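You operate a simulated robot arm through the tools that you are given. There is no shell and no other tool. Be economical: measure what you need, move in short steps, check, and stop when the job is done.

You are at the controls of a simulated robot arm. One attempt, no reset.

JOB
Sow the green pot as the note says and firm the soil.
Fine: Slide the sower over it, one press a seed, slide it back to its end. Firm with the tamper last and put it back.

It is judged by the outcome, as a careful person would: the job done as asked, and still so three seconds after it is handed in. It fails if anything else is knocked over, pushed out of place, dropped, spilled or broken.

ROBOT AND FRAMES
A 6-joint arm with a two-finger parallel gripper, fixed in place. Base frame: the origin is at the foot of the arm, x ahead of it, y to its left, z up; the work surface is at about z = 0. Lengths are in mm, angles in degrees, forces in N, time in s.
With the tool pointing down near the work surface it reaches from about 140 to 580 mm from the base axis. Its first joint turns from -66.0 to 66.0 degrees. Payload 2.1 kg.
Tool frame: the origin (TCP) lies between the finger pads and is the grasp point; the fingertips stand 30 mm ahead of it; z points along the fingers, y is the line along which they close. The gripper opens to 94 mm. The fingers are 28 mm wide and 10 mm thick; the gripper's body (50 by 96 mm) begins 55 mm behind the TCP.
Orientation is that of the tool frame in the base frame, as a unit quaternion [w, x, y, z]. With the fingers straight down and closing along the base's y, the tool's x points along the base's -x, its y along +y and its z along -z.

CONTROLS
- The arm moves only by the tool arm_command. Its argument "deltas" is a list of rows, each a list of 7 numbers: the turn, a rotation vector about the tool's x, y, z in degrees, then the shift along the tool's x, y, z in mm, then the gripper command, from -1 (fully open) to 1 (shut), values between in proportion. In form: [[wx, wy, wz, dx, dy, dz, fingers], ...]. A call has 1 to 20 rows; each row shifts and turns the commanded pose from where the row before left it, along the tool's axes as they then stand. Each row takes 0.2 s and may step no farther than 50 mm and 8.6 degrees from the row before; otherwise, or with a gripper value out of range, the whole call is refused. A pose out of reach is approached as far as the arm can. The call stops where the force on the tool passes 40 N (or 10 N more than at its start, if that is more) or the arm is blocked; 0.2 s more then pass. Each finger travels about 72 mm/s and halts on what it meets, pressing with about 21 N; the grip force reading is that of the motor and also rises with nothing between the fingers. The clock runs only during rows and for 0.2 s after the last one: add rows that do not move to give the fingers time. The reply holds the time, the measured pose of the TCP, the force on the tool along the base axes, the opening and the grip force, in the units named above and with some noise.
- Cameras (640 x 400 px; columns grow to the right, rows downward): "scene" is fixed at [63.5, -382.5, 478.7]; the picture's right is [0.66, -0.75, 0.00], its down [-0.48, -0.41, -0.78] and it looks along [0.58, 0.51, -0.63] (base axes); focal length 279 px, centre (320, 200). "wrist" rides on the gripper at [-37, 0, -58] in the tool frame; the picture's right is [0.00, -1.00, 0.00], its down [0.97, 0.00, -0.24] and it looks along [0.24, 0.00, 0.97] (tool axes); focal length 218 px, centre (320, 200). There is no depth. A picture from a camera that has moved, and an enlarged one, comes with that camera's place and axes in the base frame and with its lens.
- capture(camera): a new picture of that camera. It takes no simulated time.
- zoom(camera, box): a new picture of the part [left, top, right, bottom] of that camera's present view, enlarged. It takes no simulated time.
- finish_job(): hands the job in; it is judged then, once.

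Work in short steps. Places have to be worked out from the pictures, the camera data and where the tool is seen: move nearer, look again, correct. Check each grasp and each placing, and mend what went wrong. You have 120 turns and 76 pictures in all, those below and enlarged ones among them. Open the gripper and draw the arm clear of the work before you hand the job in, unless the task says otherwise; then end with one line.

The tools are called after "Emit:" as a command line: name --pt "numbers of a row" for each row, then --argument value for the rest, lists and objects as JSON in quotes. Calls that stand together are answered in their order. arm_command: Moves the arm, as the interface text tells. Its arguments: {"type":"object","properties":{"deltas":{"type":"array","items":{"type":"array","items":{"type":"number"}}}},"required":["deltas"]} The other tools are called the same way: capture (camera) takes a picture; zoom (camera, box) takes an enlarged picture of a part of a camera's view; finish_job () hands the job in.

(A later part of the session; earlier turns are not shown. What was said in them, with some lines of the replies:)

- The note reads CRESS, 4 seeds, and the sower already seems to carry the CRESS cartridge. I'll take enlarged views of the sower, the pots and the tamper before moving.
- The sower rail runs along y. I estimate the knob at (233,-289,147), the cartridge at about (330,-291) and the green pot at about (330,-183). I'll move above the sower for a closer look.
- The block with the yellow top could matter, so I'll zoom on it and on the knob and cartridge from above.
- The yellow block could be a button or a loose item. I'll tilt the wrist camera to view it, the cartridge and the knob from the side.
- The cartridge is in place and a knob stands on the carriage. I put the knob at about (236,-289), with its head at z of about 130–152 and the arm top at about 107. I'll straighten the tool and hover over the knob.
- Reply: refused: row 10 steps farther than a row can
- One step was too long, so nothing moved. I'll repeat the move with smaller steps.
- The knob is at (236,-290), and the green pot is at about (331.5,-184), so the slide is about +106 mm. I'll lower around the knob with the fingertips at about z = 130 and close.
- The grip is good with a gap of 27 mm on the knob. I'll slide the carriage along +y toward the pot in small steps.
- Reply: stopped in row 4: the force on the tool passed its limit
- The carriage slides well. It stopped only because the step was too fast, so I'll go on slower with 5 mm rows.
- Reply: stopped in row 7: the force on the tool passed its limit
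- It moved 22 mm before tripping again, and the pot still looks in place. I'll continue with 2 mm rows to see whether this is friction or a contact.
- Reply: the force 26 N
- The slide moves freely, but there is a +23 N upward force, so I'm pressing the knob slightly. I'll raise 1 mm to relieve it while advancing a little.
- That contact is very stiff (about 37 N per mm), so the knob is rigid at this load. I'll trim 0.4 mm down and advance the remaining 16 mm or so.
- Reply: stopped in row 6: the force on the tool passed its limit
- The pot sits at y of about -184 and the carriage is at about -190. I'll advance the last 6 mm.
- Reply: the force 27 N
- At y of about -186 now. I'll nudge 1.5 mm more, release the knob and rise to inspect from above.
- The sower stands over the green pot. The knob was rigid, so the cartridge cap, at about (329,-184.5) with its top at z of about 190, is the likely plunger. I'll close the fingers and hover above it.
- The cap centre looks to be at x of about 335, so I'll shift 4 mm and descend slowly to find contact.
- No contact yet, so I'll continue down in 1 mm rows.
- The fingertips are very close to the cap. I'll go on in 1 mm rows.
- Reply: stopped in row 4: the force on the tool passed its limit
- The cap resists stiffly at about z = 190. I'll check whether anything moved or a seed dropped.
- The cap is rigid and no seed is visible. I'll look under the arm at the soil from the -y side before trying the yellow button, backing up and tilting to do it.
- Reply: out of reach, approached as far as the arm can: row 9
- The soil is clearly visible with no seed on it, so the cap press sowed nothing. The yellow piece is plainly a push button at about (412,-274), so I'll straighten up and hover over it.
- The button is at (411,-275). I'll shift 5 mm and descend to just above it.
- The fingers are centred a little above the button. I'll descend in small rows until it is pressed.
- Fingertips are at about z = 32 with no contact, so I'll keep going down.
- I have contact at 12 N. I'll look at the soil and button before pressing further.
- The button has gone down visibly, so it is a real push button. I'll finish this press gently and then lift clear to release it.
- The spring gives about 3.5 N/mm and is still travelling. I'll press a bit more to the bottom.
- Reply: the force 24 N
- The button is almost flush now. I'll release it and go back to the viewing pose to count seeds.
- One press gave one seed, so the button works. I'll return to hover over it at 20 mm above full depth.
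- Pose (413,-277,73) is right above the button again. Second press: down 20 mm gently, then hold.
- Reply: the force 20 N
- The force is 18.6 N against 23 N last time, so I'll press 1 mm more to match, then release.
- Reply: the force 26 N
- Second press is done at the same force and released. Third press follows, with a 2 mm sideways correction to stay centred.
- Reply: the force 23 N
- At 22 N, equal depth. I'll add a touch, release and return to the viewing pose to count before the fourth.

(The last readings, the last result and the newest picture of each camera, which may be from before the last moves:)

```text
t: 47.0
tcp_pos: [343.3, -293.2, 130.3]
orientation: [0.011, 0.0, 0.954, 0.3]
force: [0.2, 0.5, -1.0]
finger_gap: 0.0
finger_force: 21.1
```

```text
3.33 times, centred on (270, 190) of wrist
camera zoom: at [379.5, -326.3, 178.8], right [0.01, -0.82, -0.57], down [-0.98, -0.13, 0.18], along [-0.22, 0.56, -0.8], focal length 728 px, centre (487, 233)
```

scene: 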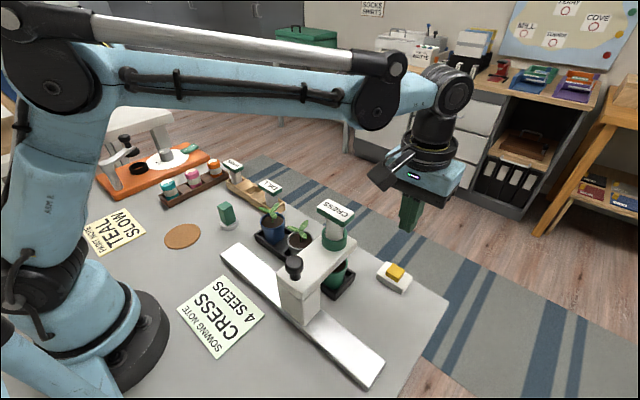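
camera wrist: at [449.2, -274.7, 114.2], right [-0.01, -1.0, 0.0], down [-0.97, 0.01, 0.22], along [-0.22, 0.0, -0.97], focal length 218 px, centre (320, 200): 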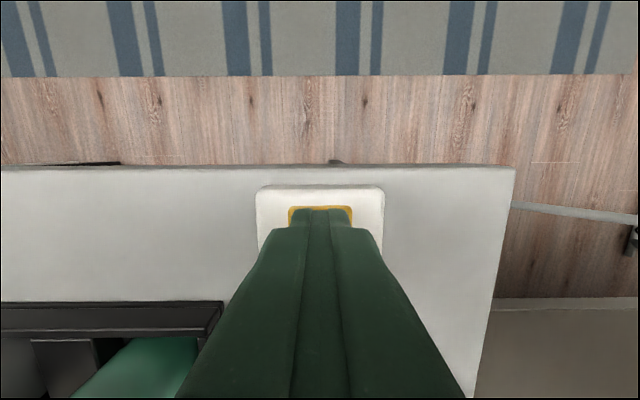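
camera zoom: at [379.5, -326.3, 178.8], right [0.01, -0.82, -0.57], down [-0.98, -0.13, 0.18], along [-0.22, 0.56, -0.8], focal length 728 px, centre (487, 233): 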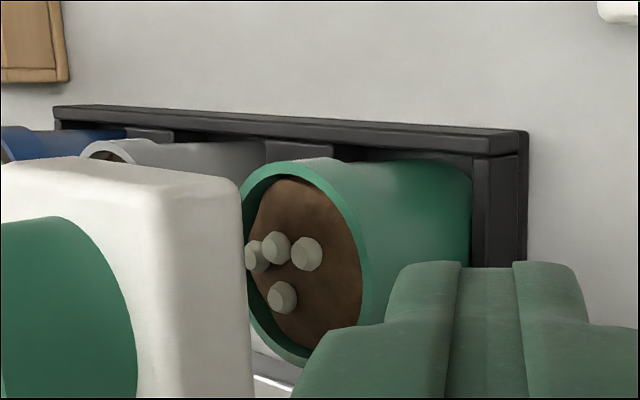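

It looks like there may be four seeds already, so I'll zoom in closely before any more presses.

Emit:
zoom --camera "wrist" --box '[240, 165, 290, 225]'

```text
6.67 times, centred on (265, 195) of wrist
camera zoom: at [379.5, -326.3, 178.8], right [0.01, -0.82, -0.57], down [-0.98, -0.13, 0.18], along [-0.22, 0.56, -0.8], focal length 1455 px, centre (687, 233)
```

zoom: 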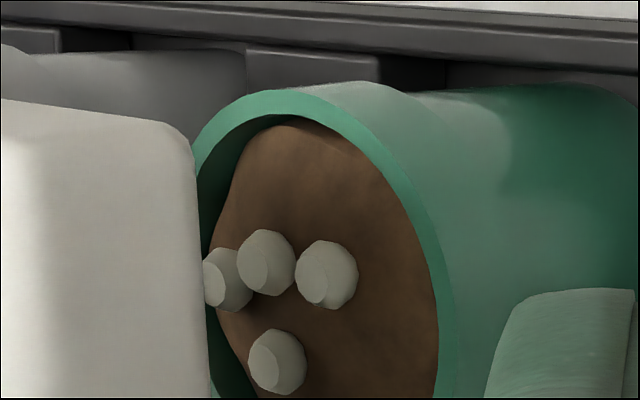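

Four seeds are clearly there, so no more presses: one of the earlier presses gave two. I'll go back over the knob to slide the sower to its end.

Emit:
arm_command --pt "0 0 0 0 19 -23 1" --pt "0 0 0 0 19 -23 1" --pt "0 0 0 0 19 -23 1" --pt "8 0 0 0 0 0 1" --pt "8 0 0 0 0 0 1" --pt "8 0 0 0 0 0 1" --pt "8 0 0 0 0 0 1" --pt "3.2 0 0 0 0 0 1" --pt "0 0 0 0 0 -45 1" --pt "0 0 0 35 35 0 1" --pt "0 0 0 35 35 0 1" --pt "0 0 0 35 35 0 0" --pt "0 0 0 2 3 0 -1" --pt "0 0 0 0 0 0 -1" --pt "0 0 0 0 0 0 -1"

Emit:
capture --camera "wrist"

```text
t: 50.2
tcp_pos: [234.3, -179.1, 262.2]
orientation: [0.009, 0.004, 1.0, -0.002]
force: [0.0, -0.4, 0.2]
finger_gap: 93.8
finger_force: 0.0
```

```text
34 pictures are left
camera wrist: at [270.0, -178.4, 320.6], right [-0.01, -1.0, 0.0], down [-0.97, 0.01, 0.22], along [-0.22, 0.0, -0.97], focal length 218 px, centre (320, 200)
```

wrist: 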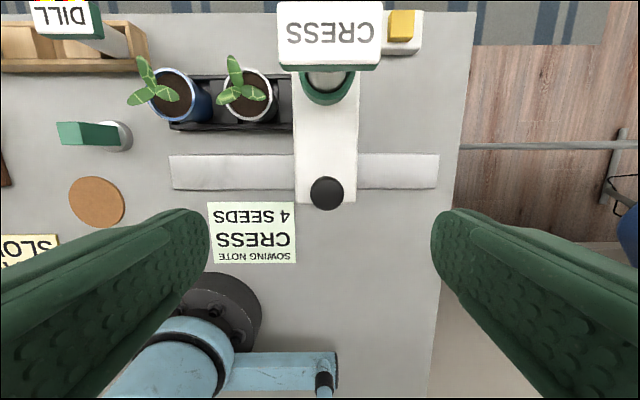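

The knob is at (237,-183). I'll lower around it with the fingers loosely closed (gap about 33), so the push back carries no vertical load.

Emit:
arm_command --pt "0 0 0 -2 -4 30 -1" --pt "0 0 0 0 0 30 -1" --pt "0 0 0 0 0 25 -1" --pt "0 0 0 0 0 18 -1" --pt "0 0 0 0 0 0 0" --pt "0 0 0 0 0 0 0.3" --pt "0 0 0 0 0 0 0.3" --pt "0 0 0 0 0 0 0.3"

Emit:
capture --camera "wrist"

```text
t: 52.0
tcp_pos: [237.6, -180.8, 159.0]
orientation: [0.009, 0.004, 1.0, -0.002]
force: [-0.6, -1.5, -0.1]
finger_gap: 33.6
finger_force: 1.1
```

```text
33 pictures are left
camera wrist: at [273.0, -181.1, 217.5], right [-0.01, -1.0, 0.0], down [-0.97, 0.01, 0.22], along [-0.22, 0.0, -0.97], focal length 218 px, centre (320, 200)
```

wrist: 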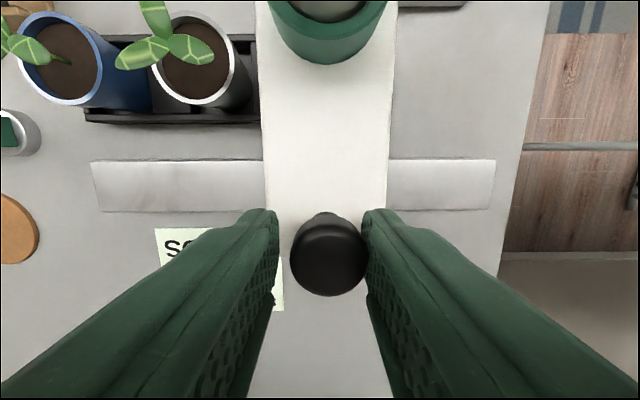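

The fingers surround the knob loosely. I'll push it back along -y, gently.

Emit:
arm_command --pt "0 0 0 0 -3 0 0.3" --pt "0 0 0 0 -3 0 0.3" --pt "0 0 0 0 -3 0 0.3" --pt "0 0 0 0 -4 0 0.3" --pt "0 0 0 0 -4 0 0.3" --pt "0 0 0 0 -4 0 0.3" --pt "0 0 0 0 -4 0 0.3" --pt "0 0 0 0 -4 0 0.3" --pt "0 0 0 0 -4 0 0.3" --pt "0 0 0 0 -4 0 0.3" --pt "0 0 0 0 -4 0 0.3" --pt "0 0 0 0 -4 0 0.3" --pt "0 0 0 0 -4 0 0.3" --pt "0 0 0 0 -4 0 0.3" --pt "0 0 0 0 -4 0 0.3" --pt "0 0 0 0 -4 0 0.3" --pt "0 0 0 0 -4 0 0.3" --pt "0 0 0 0 -4 0 0.3" --pt "0 0 0 0 0 0 0.3"

```text
t: 56.0
tcp_pos: [236.2, -251.8, 157.8]
orientation: [0.008, 0.003, 1.0, -0.002]
force: [-0.4, 0.9, 0.7]
finger_gap: 33.6
finger_force: 0.6
```

It moves freely. I'll continue to the end stop in 3 mm rows and watch the force.

Emit:
arm_command --pt "0 0 0 0 -4 0 0.3" --pt "0 0 0 0 -4 0 0.3" --pt "0 0 0 0 -4 0 0.3" --pt "0 0 0 0 -4 0 0.3" --pt "0 0 0 0 -4 0 0.3" --pt "0 0 0 0 -4 0 0.3" --pt "0 0 0 0 -4 0 0.3" --pt "0 0 0 0 -4 0 0.3" --pt "0 0 0 0 -2 0 0.3" --pt "0 0 0 0 -2 0 0.3" --pt "0 0 0 0 -2 0 0.3" --pt "0 0 0 0 -2 0 0.3" --pt "0 0 0 0 -2 0 0.3" --pt "0 0 0 0 -2 0 0.3" --pt "0 0 0 0 0 0 0.3"

Emit:
capture --camera "wrist"

```text
t: 59.2
tcp_pos: [236.7, -294.5, 159.1]
orientation: [0.009, 0.002, 1.0, 0.0]
force: [-3.7, 5.7, -1.6]
finger_gap: 35.9
finger_force: 2.7
```

```text
32 pictures are left
camera wrist: at [273.5, -294.5, 217.2], right [-0.01, -1.0, 0.0], down [-0.97, 0.01, 0.22], along [-0.22, 0.0, -0.97], focal length 218 px, centre (320, 200)
```

wrist: 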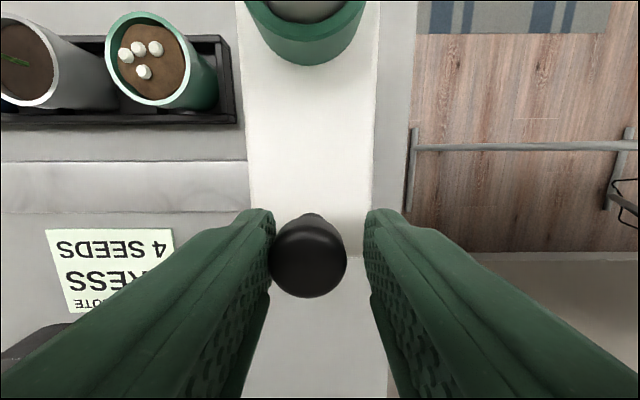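

There are exactly four seeds in the pot and the carriage is at its end stop (knob at -290 as at the start). I'll release, rise and go look at the tamper near (289,106).

Emit:
arm_command --pt "0 0 0 0 4 0 0.1" --pt "0 0 0 0 0 0 0" --pt "0 0 0 0 0 -40 0" --pt "0 0 0 0 0 -40 0" --pt "0 0 0 0 0 -40 0" --pt "0 0 0 0 45 0 -1" --pt "0 0 0 0 45 0 -1" --pt "0 0 0 0 45 0 -1" --pt "0 0 0 0 45 0 -1" --pt "0 0 0 0 45 0 -1" --pt "0 0 0 0 45 0 -1" --pt "0 0 0 0 45 0 -1" --pt "0 0 0 0 45 0 -1" --pt "0 0 0 -20 35 0 -1" --pt "0 0 0 0 0 0 -1"

Emit:
capture --camera "wrist"

Emit:
capture --camera "scene"

```text
t: 62.4
tcp_pos: [256.0, 105.0, 278.4]
orientation: [0.008, 0.002, 1.0, -0.002]
force: [-0.5, 0.6, 0.2]
finger_gap: 94.0
finger_force: 0.1
```

```text
31 pictures are left
camera wrist: at [291.9, 103.9, 336.8], right [-0.01, -1.0, 0.0], down [-0.97, 0.01, 0.22], along [-0.22, 0.0, -0.97], focal length 218 px, centre (320, 200)
```

wrist: 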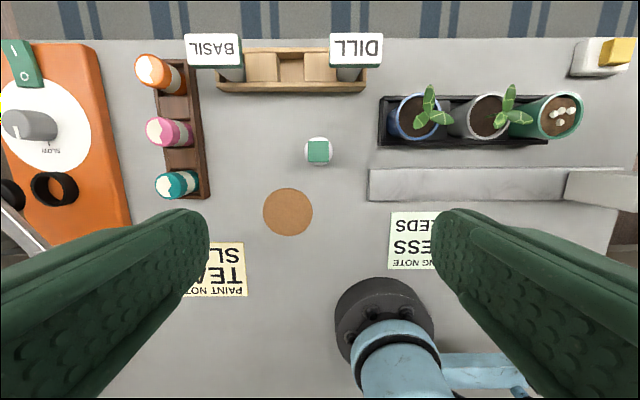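

```text
30 pictures are left
```

scene: 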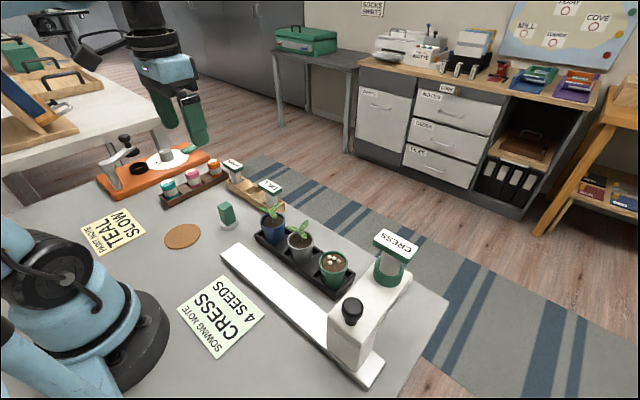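

The tamper stands upright at about (290,105). I'll zoom in on it and the pot to get sizes and positions.

Emit:
zoom --camera "wrist" --box '[280, 110, 360, 190]'

Emit:
zoom --camera "scene" --box '[195, 180, 265, 250]'

```text
5.00 times, centred on (320, 150) of wrist
camera zoom: at [291.9, 103.9, 336.8], right [-0.01, -1.0, 0.0], down [-0.97, 0.01, 0.22], along [-0.22, 0.0, -0.97], focal length 1091 px, centre (320, 450)
```

zoom: 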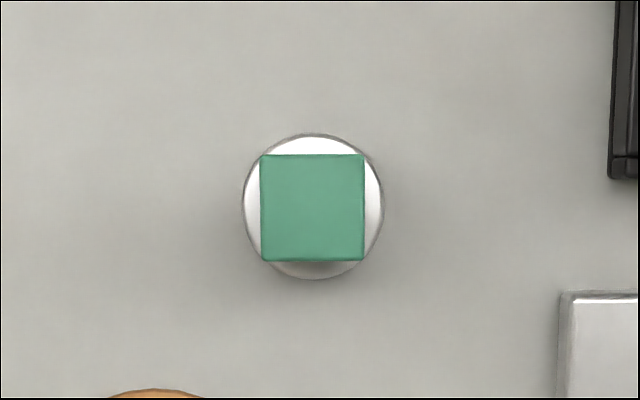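

```text
5.71 times, centred on (230, 215) of scene
camera zoom: at [63.5, -382.5, 478.7], right [0.66, -0.75, 0.0], down [-0.48, -0.41, -0.78], along [0.58, 0.51, -0.63], focal length 1596 px, centre (834, 114)
```

zoom: 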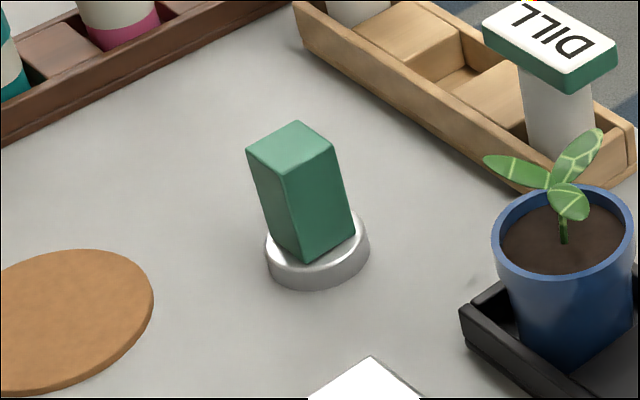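

The tamper is an axis-aligned 25 mm block on a 41 mm disc at (291,105), with its top at about z = 66. I'll move above and descend to grasp with TCP at z of about 54.

Emit:
arm_command --pt "0 0 0 -35 0 0 -1" --pt "0 0 0 0 0 45 -1" --pt "0 0 0 0 0 45 -1" --pt "0 0 0 0 0 45 -1" --pt "0 0 0 0 0 35 -1" --pt "0 0 0 0 0 0 -1"

Emit:
capture --camera "wrist"

```text
t: 63.8
tcp_pos: [294.3, 103.8, 108.3]
orientation: [0.008, 0.002, 1.0, -0.002]
force: [-0.4, 1.3, 0.7]
finger_gap: 94.1
finger_force: 0.1
```

```text
27 pictures are left
camera wrist: at [331.2, 102.7, 166.5], right [-0.01, -1.0, 0.0], down [-0.97, 0.01, 0.22], along [-0.22, 0.0, -0.97], focal length 218 px, centre (320, 200)
```

wrist: 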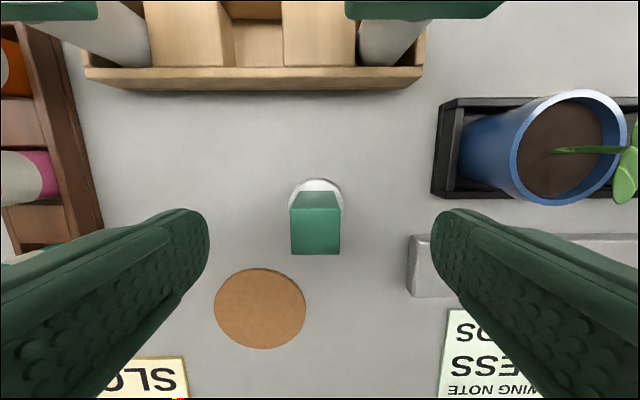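

The tamper sits centred between the open fingers. I'll descend 54 mm and close.

Emit:
arm_command --pt "0 0 0 0 1 20 -1" --pt "0 0 0 0 0 20 -1" --pt "0 0 0 0 0 13 -1" --pt "0 0 0 0 0 0 0" --pt "0 0 0 0 0 0 0.3" --pt "0 0 0 0 0 0 0.7" --pt "0 0 0 0 0 0 0.7" --pt "0 0 0 0 0 0 0.7"

Emit:
capture --camera "wrist"

```text
t: 65.6
tcp_pos: [295.5, 103.0, 55.8]
orientation: [0.009, 0.003, 1.0, -0.001]
force: [0.5, 0.1, 0.7]
finger_gap: 29.8
finger_force: 20.3
```

```text
26 pictures are left
camera wrist: at [331.8, 104.3, 113.9], right [-0.01, -1.0, 0.0], down [-0.97, 0.01, 0.22], along [-0.22, 0.0, -0.97], focal length 218 px, centre (320, 200)
```

wrist: 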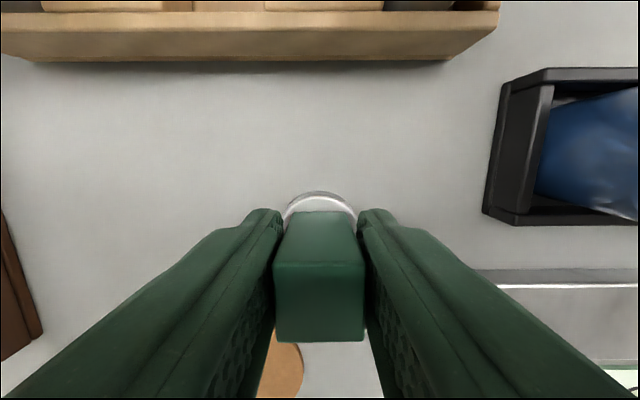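

The gap reads 29.8, which suggests the fingers are on the block. I'll firm the grip and lift 15 mm to verify it comes along.

Emit:
arm_command --pt "0 0 0 0 0 0 1" --pt "0 0 0 0 0 0 1" --pt "0 0 0 0 0 -8 1" --pt "0 0 0 0 0 -8 1" --pt "0 0 0 0 0 0 1"

Emit:
zoom --camera "scene" --box '[180, 160, 280, 250]'

```text
t: 66.8
tcp_pos: [295.4, 104.6, 70.1]
orientation: [0.009, 0.003, 1.0, -0.002]
force: [-0.6, 0.6, -2.1]
finger_gap: 29.8
finger_force: 21.0
```

```text
4.44 times, centred on (230, 205) of scene
camera zoom: at [63.5, -382.5, 478.7], right [0.66, -0.75, 0.0], down [-0.48, -0.41, -0.78], along [0.58, 0.51, -0.63], focal length 1242 px, centre (720, 178)
```

zoom: 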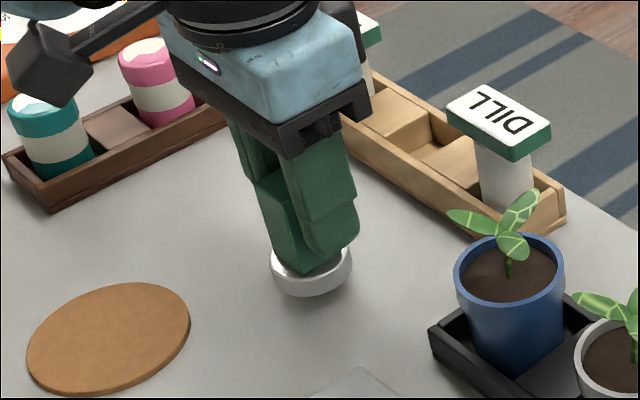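

The tamper is held and lifted. I'll raise it well above the seedlings and carry it over the green pot.

Emit:
arm_command --pt "0 0 0 0 0 -40 1" --pt "0 0 0 0 0 -40 1" --pt "0 0 0 0 0 -40 1" --pt "0 0 0 -10 -36 0 1" --pt "0 0 0 -10 -36 0 1" --pt "0 0 0 -10 -36 0 1" --pt "0 0 0 -8 -36 0 1" --pt "0 0 0 0 -36 0 1" --pt "0 0 0 0 -36 0 1" --pt "0 0 0 0 -36 0 1" --pt "0 0 0 0 -36 0 1" --pt "0 0 0 0 0 0 1" --pt "0 0 0 0 0 40 1" --pt "0 0 0 0 0 0 1"

Emit:
capture --camera "wrist"

Emit:
zoom --camera "scene" --box '[270, 160, 410, 300]'

```text
t: 69.8
tcp_pos: [330.7, -185.1, 152.3]
orientation: [0.009, 0.002, 1.0, -0.002]
force: [-0.6, 0.5, -1.6]
finger_gap: 29.6
finger_force: 21.2
```

```text
24 pictures are left
camera wrist: at [367.1, -185.2, 210.4], right [-0.01, -1.0, 0.0], down [-0.97, 0.01, 0.22], along [-0.22, 0.0, -0.97], focal length 218 px, centre (320, 200)
```

wrist: 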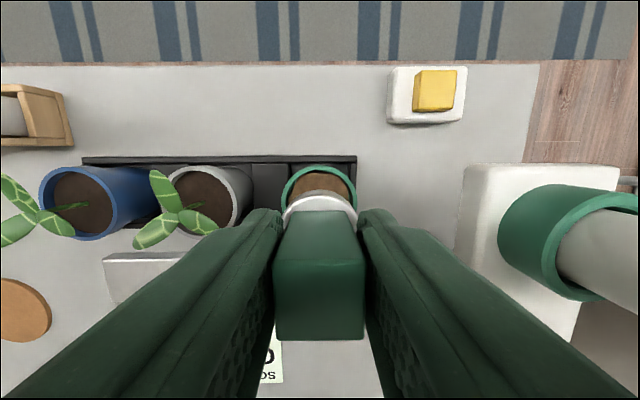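

```text
2.86 times, centred on (340, 230) of scene
camera zoom: at [63.5, -382.5, 478.7], right [0.66, -0.75, 0.0], down [-0.48, -0.41, -0.78], along [0.58, 0.51, -0.63], focal length 798 px, centre (263, 114)
```

zoom: 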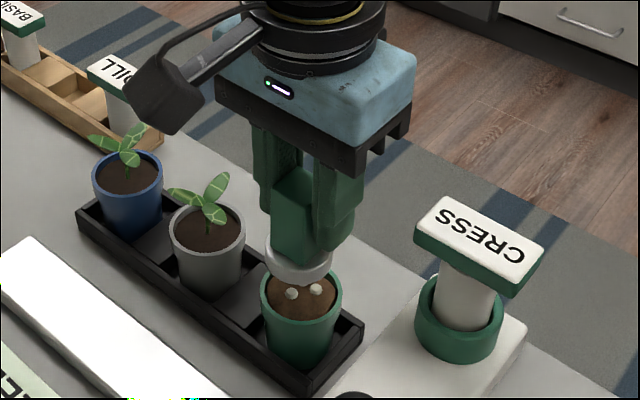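

The y alignment looks right, while the tamper seems about 5 mm short in x. I'll zoom both views to measure that.

Emit:
zoom --camera "scene" --box '[345, 230, 405, 300]'

Emit:
zoom --camera "scene" --box '[310, 230, 370, 290]'

Emit:
zoom --camera "wrist" --box '[260, 140, 380, 230]'

```text
5.71 times, centred on (375, 265) of scene
camera zoom: at [63.5, -382.5, 478.7], right [0.66, -0.75, 0.0], down [-0.48, -0.41, -0.78], along [0.58, 0.51, -0.63], focal length 1596 px, centre (6, -171)
```

zoom: 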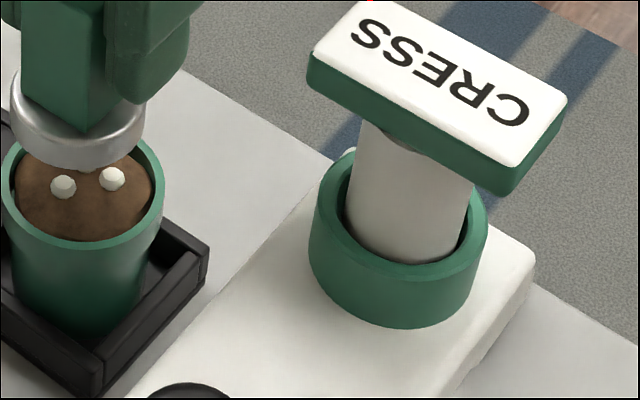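

```text
6.67 times, centred on (340, 260) of scene
camera zoom: at [63.5, -382.5, 478.7], right [0.66, -0.75, 0.0], down [-0.48, -0.41, -0.78], along [0.58, 0.51, -0.63], focal length 1863 px, centre (187, -200)
```

zoom: 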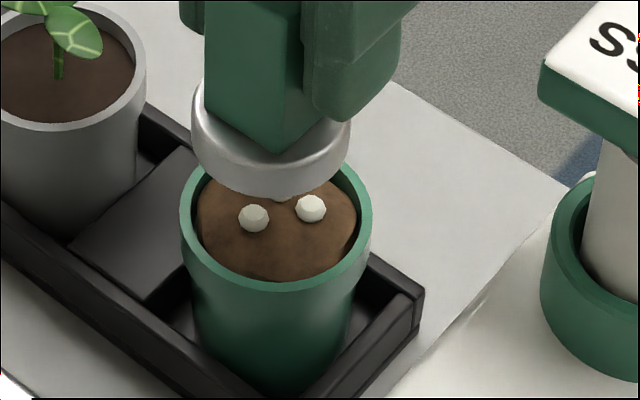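

```text
4.44 times, centred on (320, 185) of wrist
camera zoom: at [367.1, -185.2, 210.4], right [-0.01, -1.0, 0.0], down [-0.97, 0.01, 0.22], along [-0.22, 0.0, -0.97], focal length 970 px, centre (320, 267)
```

zoom: 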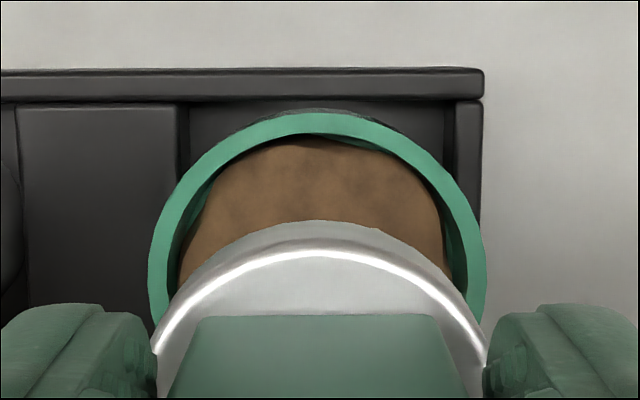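

Both views agree that the tamper must go about 5.5 mm further in +x. I'll correct that and lower 30 mm, to just above the rim.

Emit:
arm_command --pt "0 0 0 -5.5 0.5 0 1" --pt "0 0 0 0 0 15 1" --pt "0 0 0 0 0 15 1" --pt "0 0 0 0 0 0 1"

Emit:
zoom --camera "scene" --box '[310, 230, 370, 290]'

Emit:
zoom --camera "wrist" --box '[260, 140, 380, 230]'

```text
t: 70.8
tcp_pos: [335.7, -184.5, 121.6]
orientation: [0.008, 0.003, 1.0, -0.001]
force: [-0.3, 0.7, -0.9]
finger_gap: 29.6
finger_force: 21.1
```

```text
6.67 times, centred on (340, 260) of scene
camera zoom: at [63.5, -382.5, 478.7], right [0.66, -0.75, 0.0], down [-0.48, -0.41, -0.78], along [0.58, 0.51, -0.63], focal length 1863 px, centre (187, -200)
```

zoom: 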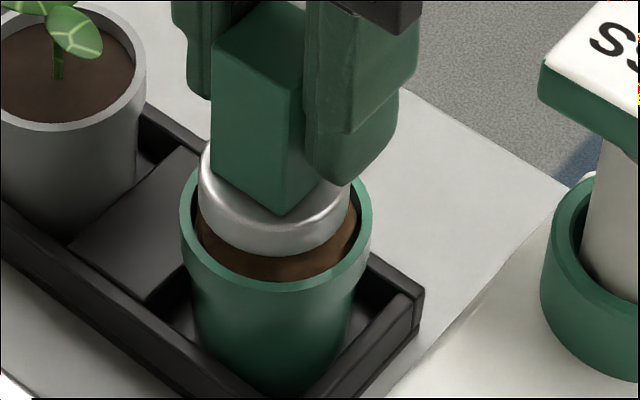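

```text
4.44 times, centred on (320, 185) of wrist
camera zoom: at [371.8, -183.6, 180.3], right [-0.01, -1.0, 0.0], down [-0.97, 0.01, 0.22], along [-0.22, 0.0, -0.97], focal length 970 px, centre (320, 267)
```

zoom: 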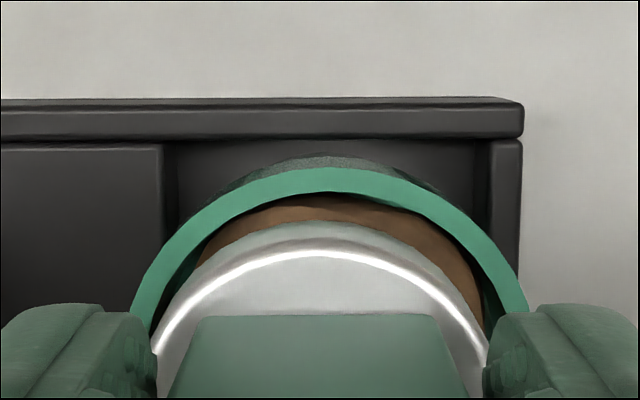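

It's well aligned; a 1 mm shift in -y centres it. I'll lower slowly into the pot and watch the force.

Emit:
arm_command --pt "0 0 0 0 -1 0 1" --pt "0 0 0 0 0 3 1" --pt "0 0 0 0 0 3 1" --pt "0 0 0 0 0 2 1" --pt "0 0 0 0 0 2 1" --pt "0 0 0 0 0 2 1" --pt "0 0 0 0 0 0 1"

Emit:
zoom --camera "scene" --box '[310, 230, 370, 290]'

```text
t: 72.4
tcp_pos: [337.0, -184.8, 109.9]
orientation: [0.009, 0.003, 1.0, -0.002]
force: [0.1, -0.1, -1.2]
finger_gap: 29.9
finger_force: 20.9
```

```text
6.67 times, centred on (340, 260) of scene
camera zoom: at [63.5, -382.5, 478.7], right [0.66, -0.75, 0.0], down [-0.48, -0.41, -0.78], along [0.58, 0.51, -0.63], focal length 1863 px, centre (187, -200)
```

zoom: 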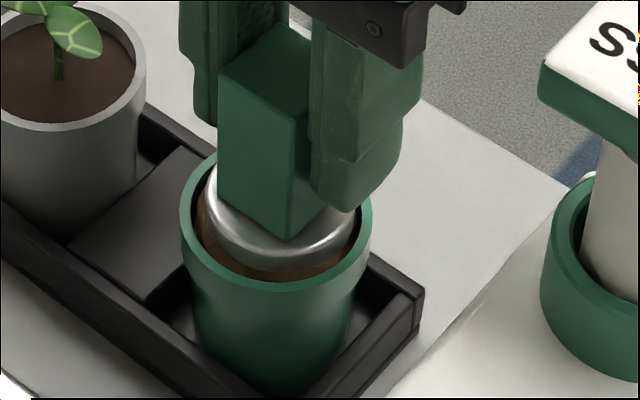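

The disc is entering the pot cleanly with no contact yet. I'll go on downward in 1 mm rows.

Emit:
arm_command --pt "0 0 0 0 0 1 1" --pt "0 0 0 0 0 1 1" --pt "0 0 0 0 0 1 1" --pt "0 0 0 0 0 1 1" --pt "0 0 0 0 0 1 1" --pt "0 0 0 0 0 0 1"

```text
t: 73.8
tcp_pos: [338.4, -184.1, 106.7]
orientation: [0.008, 0.003, 1.0, -0.002]
force: [0.2, -4.9, 20.2]
finger_gap: 30.1
finger_force: 21.3
```

Contact at 20 N, so it's bearing on the soil. I'll press a bit more and check.

Emit:
arm_command --pt "0 0 0 0 0 1 1" --pt "0 0 0 0 0 0 1" --pt "0 0 0 0 0 0 1"

Emit:
zoom --camera "scene" --box '[310, 220, 380, 290]'

Emit:
zoom --camera "wrist" --box '[250, 150, 400, 350]'

```text
t: 74.6
tcp_pos: [337.0, -182.8, 105.4]
orientation: [0.009, 0.002, 1.0, -0.002]
force: [-0.2, -2.9, 17.7]
finger_gap: 30.0
finger_force: 21.2
```

```text
5.71 times, centred on (345, 255) of scene
camera zoom: at [63.4, -382.5, 478.8], right [0.66, -0.75, 0.0], down [-0.48, -0.41, -0.78], along [0.58, 0.51, -0.63], focal length 1596 px, centre (177, -114)
```

zoom: 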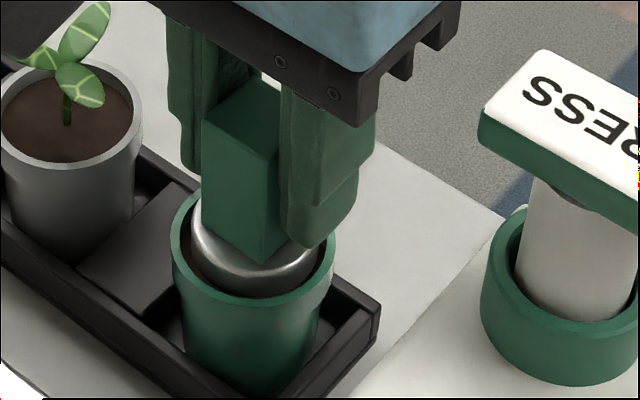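

```text
2.00 times, centred on (325, 250) of wrist
camera zoom: at [373.3, -183.8, 163.9], right [-0.01, -1.0, 0.0], down [-0.97, 0.01, 0.22], along [-0.22, 0.0, -0.97], focal length 436 px, centre (310, 100)
```

zoom: 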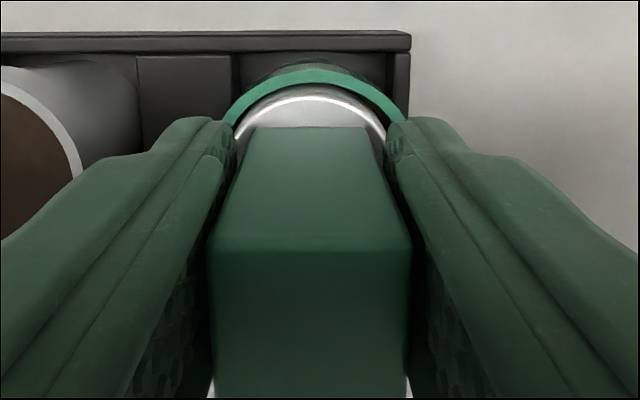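

The disc is inside the pot on the soil at about 18 N. I'll press 2 mm more and hold to make it firm, watching for slip.

Emit:
arm_command --pt "0 0 0 0 0 1 1" --pt "0 0 0 0 0 1 1" --pt "0 0 0 0 0 0 1" --pt "0 0 0 0 0 0 1"

Emit:
zoom --camera "wrist" --box '[250, 150, 400, 350]'

```text
t: 75.6
tcp_pos: [335.9, -183.1, 103.5]
orientation: [0.01, 0.003, 1.0, -0.002]
force: [1.3, -2.6, 19.2]
finger_gap: 30.1
finger_force: 21.8
```

```text
2.00 times, centred on (325, 250) of wrist
camera zoom: at [373.3, -183.7, 161.5], right [-0.01, -1.0, 0.0], down [-0.97, 0.01, 0.22], along [-0.22, 0.0, -0.97], focal length 436 px, centre (310, 100)
```

zoom: 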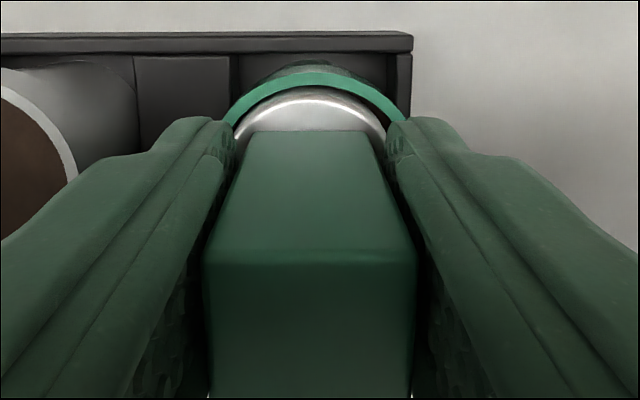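

The block is slipping in the grip at about 19 N, so that's the press limit. I'll lift straight out and look at the soil.

Emit:
arm_command --pt "0 0 0 0 0 -4 1" --pt "0 0 0 0 0 -8 1" --pt "0 0 0 0 0 -12 1" --pt "0 0 0 0 0 -20 1" --pt "0 0 0 0 0 -20 1" --pt "0 0 0 0 0 0 1"

Emit:
zoom --camera "scene" --box '[290, 200, 380, 290]'

```text
t: 77.0
tcp_pos: [335.6, -183.2, 166.2]
orientation: [0.009, 0.002, 1.0, -0.002]
force: [0.4, 0.6, -1.6]
finger_gap: 29.9
finger_force: 21.1
```

```text
4.44 times, centred on (335, 245) of scene
camera zoom: at [63.5, -382.5, 478.7], right [0.66, -0.75, 0.0], down [-0.48, -0.41, -0.78], along [0.58, 0.51, -0.63], focal length 1242 px, centre (253, 0)
```

zoom: 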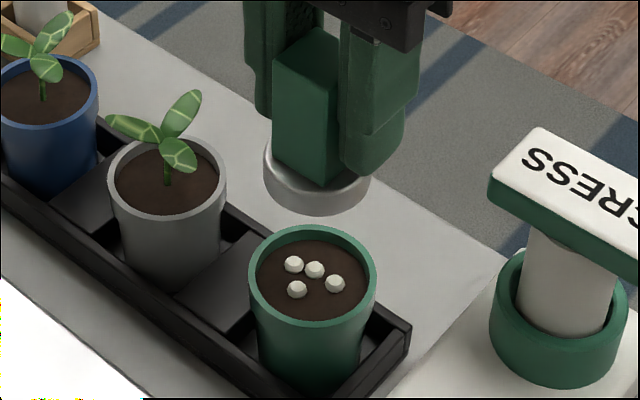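

The soil is dark and flat again, so it's firmed, and all four seeds are in place. I'll carry the tamper back along the reverse path.

Emit:
arm_command --pt "0 0 0 0 0 -40 1" --pt "0 0 0 0 36 0 1" --pt "0 0 0 0 36 0 1" --pt "0 0 0 0 36 0 1" --pt "0 0 0 0 36 0 1" --pt "0 0 0 10 36 0 1" --pt "0 0 0 10 36 0 1" --pt "0 0 0 10 36 0 1" --pt "0 0 0 13.5 36.5 0 1" --pt "0 0 0 0 0 40 1" --pt "0 0 0 0 0 40 1" --pt "0 0 0 0 0 40 1" --pt "0 0 0 0 0 15 1" --pt "0 0 0 0 0 0 1"

Emit:
zoom --camera "scene" --box '[195, 180, 265, 250]'

```text
t: 80.0
tcp_pos: [295.5, 104.5, 71.5]
orientation: [0.009, 0.002, 1.0, -0.002]
force: [-0.3, 0.2, -0.8]
finger_gap: 29.9
finger_force: 21.5
```

```text
5.71 times, centred on (230, 215) of scene
camera zoom: at [63.5, -382.5, 478.7], right [0.66, -0.75, 0.0], down [-0.48, -0.41, -0.78], along [0.58, 0.51, -0.63], focal length 1596 px, centre (834, 114)
```

zoom: 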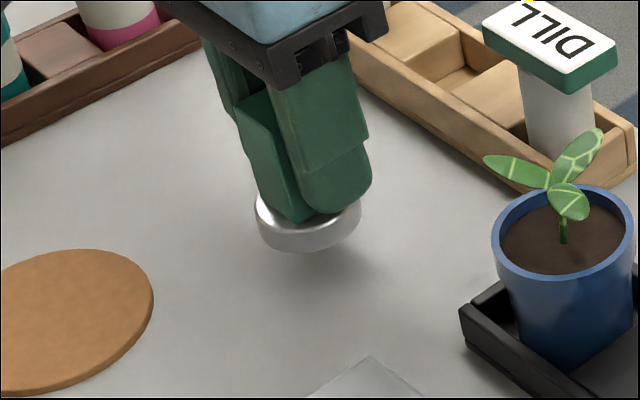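

I'm right above its spot, with the bottom about 18 mm up. I'll lower to contact.

Emit:
arm_command --pt "0 0 0 0 0 7 1" --pt "0 0 0 0 0 5 1" --pt "0 0 0 0 0 2 1" --pt "0 0 0 0 0 1 1" --pt "0 0 0 0 0 1 1" --pt "0 0 0 0 0 0 1"

```text
t: 81.4
tcp_pos: [296.9, 104.0, 53.7]
orientation: [0.009, 0.003, 1.0, -0.001]
force: [-0.8, 0.0, -2.2]
finger_gap: 30.1
finger_force: 21.2
```

No contact yet, so I'll go on gently.

Emit:
arm_command --pt "0 0 0 0 0 1 1" --pt "0 0 0 0 0 0.7 1" --pt "0 0 0 0 0 0 1"

```text
t: 82.2
tcp_pos: [295.2, 104.9, 52.2]
orientation: [0.009, 0.003, 1.0, -0.002]
force: [0.3, 0.2, -1.7]
finger_gap: 29.7
finger_force: 20.7
```

Emit:
arm_command --pt "0 0 0 0 0 0.7 1" --pt "0 0 0 0 0 0.7 1" --pt "0 0 0 0 0 0 1"

Emit:
zoom --camera "scene" --box '[195, 180, 265, 250]'

```text
t: 83.0
tcp_pos: [295.6, 105.4, 50.4]
orientation: [0.009, 0.002, 1.0, -0.001]
force: [-0.3, 0.2, -1.1]
finger_gap: 29.9
finger_force: 21.2
```

```text
5.71 times, centred on (230, 215) of scene
camera zoom: at [63.5, -382.5, 478.7], right [0.66, -0.75, 0.0], down [-0.48, -0.41, -0.78], along [0.58, 0.51, -0.63], focal length 1596 px, centre (834, 114)
```

zoom: 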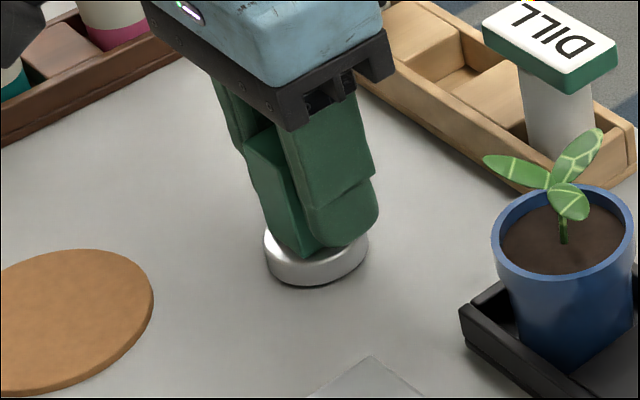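

The disc is within 1–2 mm of its original place. I'll lower the last bit until contact.

Emit:
arm_command --pt "0 0 0 0 0 0.7 1" --pt "0 0 0 0 0 0.7 1" --pt "0 0 0 0 0 0 1"

```text
t: 83.8
tcp_pos: [295.1, 105.4, 50.4]
orientation: [0.009, 0.002, 1.0, -0.002]
force: [0.2, 0.3, -1.5]
finger_gap: 29.9
finger_force: 20.7
```

Emit:
arm_command --pt "0 0 0 0 0 0.6 1" --pt "0 0 0 0 0 0.6 1" --pt "0 0 0 0 0 0 1"

```text
t: 84.6
tcp_pos: [295.1, 105.6, 48.7]
orientation: [0.008, 0.003, 1.0, -0.001]
force: [-0.4, -0.5, -1.4]
finger_gap: 29.9
finger_force: 20.7
```

Still the weight hangs on the tool (-1.4 N), so I'll lower a little more.

Emit:
arm_command --pt "0 0 0 0 0 0.6 1" --pt "0 0 0 0 0 0.6 1" --pt "0 0 0 0 0 0 1"

```text
t: 85.4
tcp_pos: [297.1, 105.4, 47.1]
orientation: [0.009, 0.003, 1.0, -0.002]
force: [-4.2, -0.5, 20.3]
finger_gap: 30.1
finger_force: 21.3
```

The disc now stands on the table. I'll ease up 0.5 mm, open the fingers slowly and rise.

Emit:
arm_command --pt "0 0 0 0 0 -0.5 1" --pt "0 0 0 0 0 0 0.3" --pt "0 0 0 0 0 0 0" --pt "0 0 0 0 0 0 -0.5" --pt "0 0 0 0 0 0 -1" --pt "0 0 0 0 0 0 -1" --pt "0 0 0 0 0 -30 -1" --pt "0 0 0 0 0 -45 -1" --pt "0 0 0 0 0 -45 -1" --pt "0 0 0 0 0 -45 -1" --pt "0 0 0 0 0 -45 -1" --pt "0 0 0 20 0 0 -1" --pt "0 0 0 0 0 0 -1"

Emit:
capture --camera "scene"

Emit:
zoom --camera "scene" --box '[195, 180, 265, 250]'

Emit:
capture --camera "wrist"

```text
t: 88.2
tcp_pos: [273.3, 105.7, 257.5]
orientation: [0.008, 0.003, 1.0, -0.002]
force: [0.5, 0.6, 0.2]
finger_gap: 94.3
finger_force: 0.0
```

```text
10 pictures are left
```

scene: 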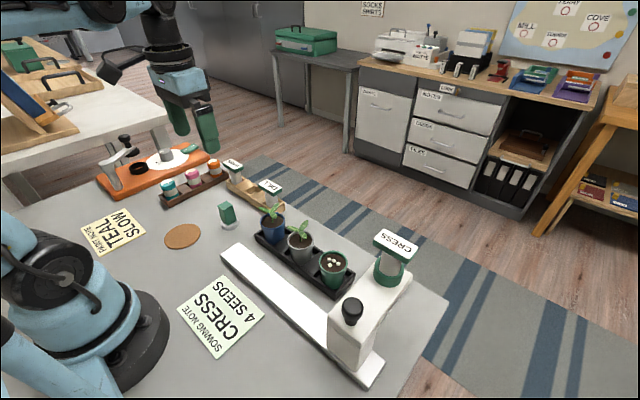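

```text
5.71 times, centred on (230, 215) of scene
camera zoom: at [63.5, -382.5, 478.7], right [0.66, -0.75, 0.0], down [-0.48, -0.41, -0.78], along [0.58, 0.51, -0.63], focal length 1596 px, centre (834, 114)
```

zoom: 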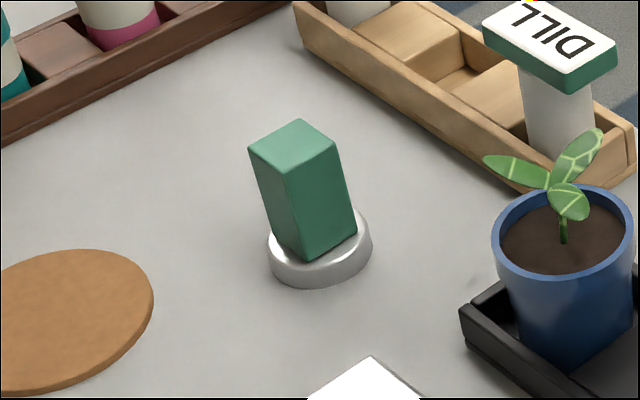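

```text
8 pictures are left
camera wrist: at [309.2, 104.7, 315.3], right [-0.01, -1.0, 0.0], down [-0.97, 0.01, 0.22], along [-0.22, 0.0, -0.97], focal length 218 px, centre (320, 200)
```

wrist: 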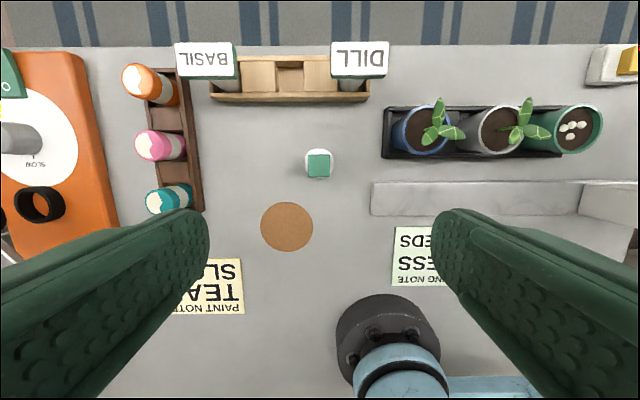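

The tamper is upright and back within about 1 mm of its place. The sower is at its end, the pot holds four seeds on flat soil, and the arm is clear with the gripper open. I'm handing in.

Emit:
finish_job

```text
The job is handed in.
```

The green pot holds exactly four cress seeds in firmed soil, the sower is back at its end and the tamper is back in its place; it took three button presses, not four, because one of the presses after the first dropped two seeds.
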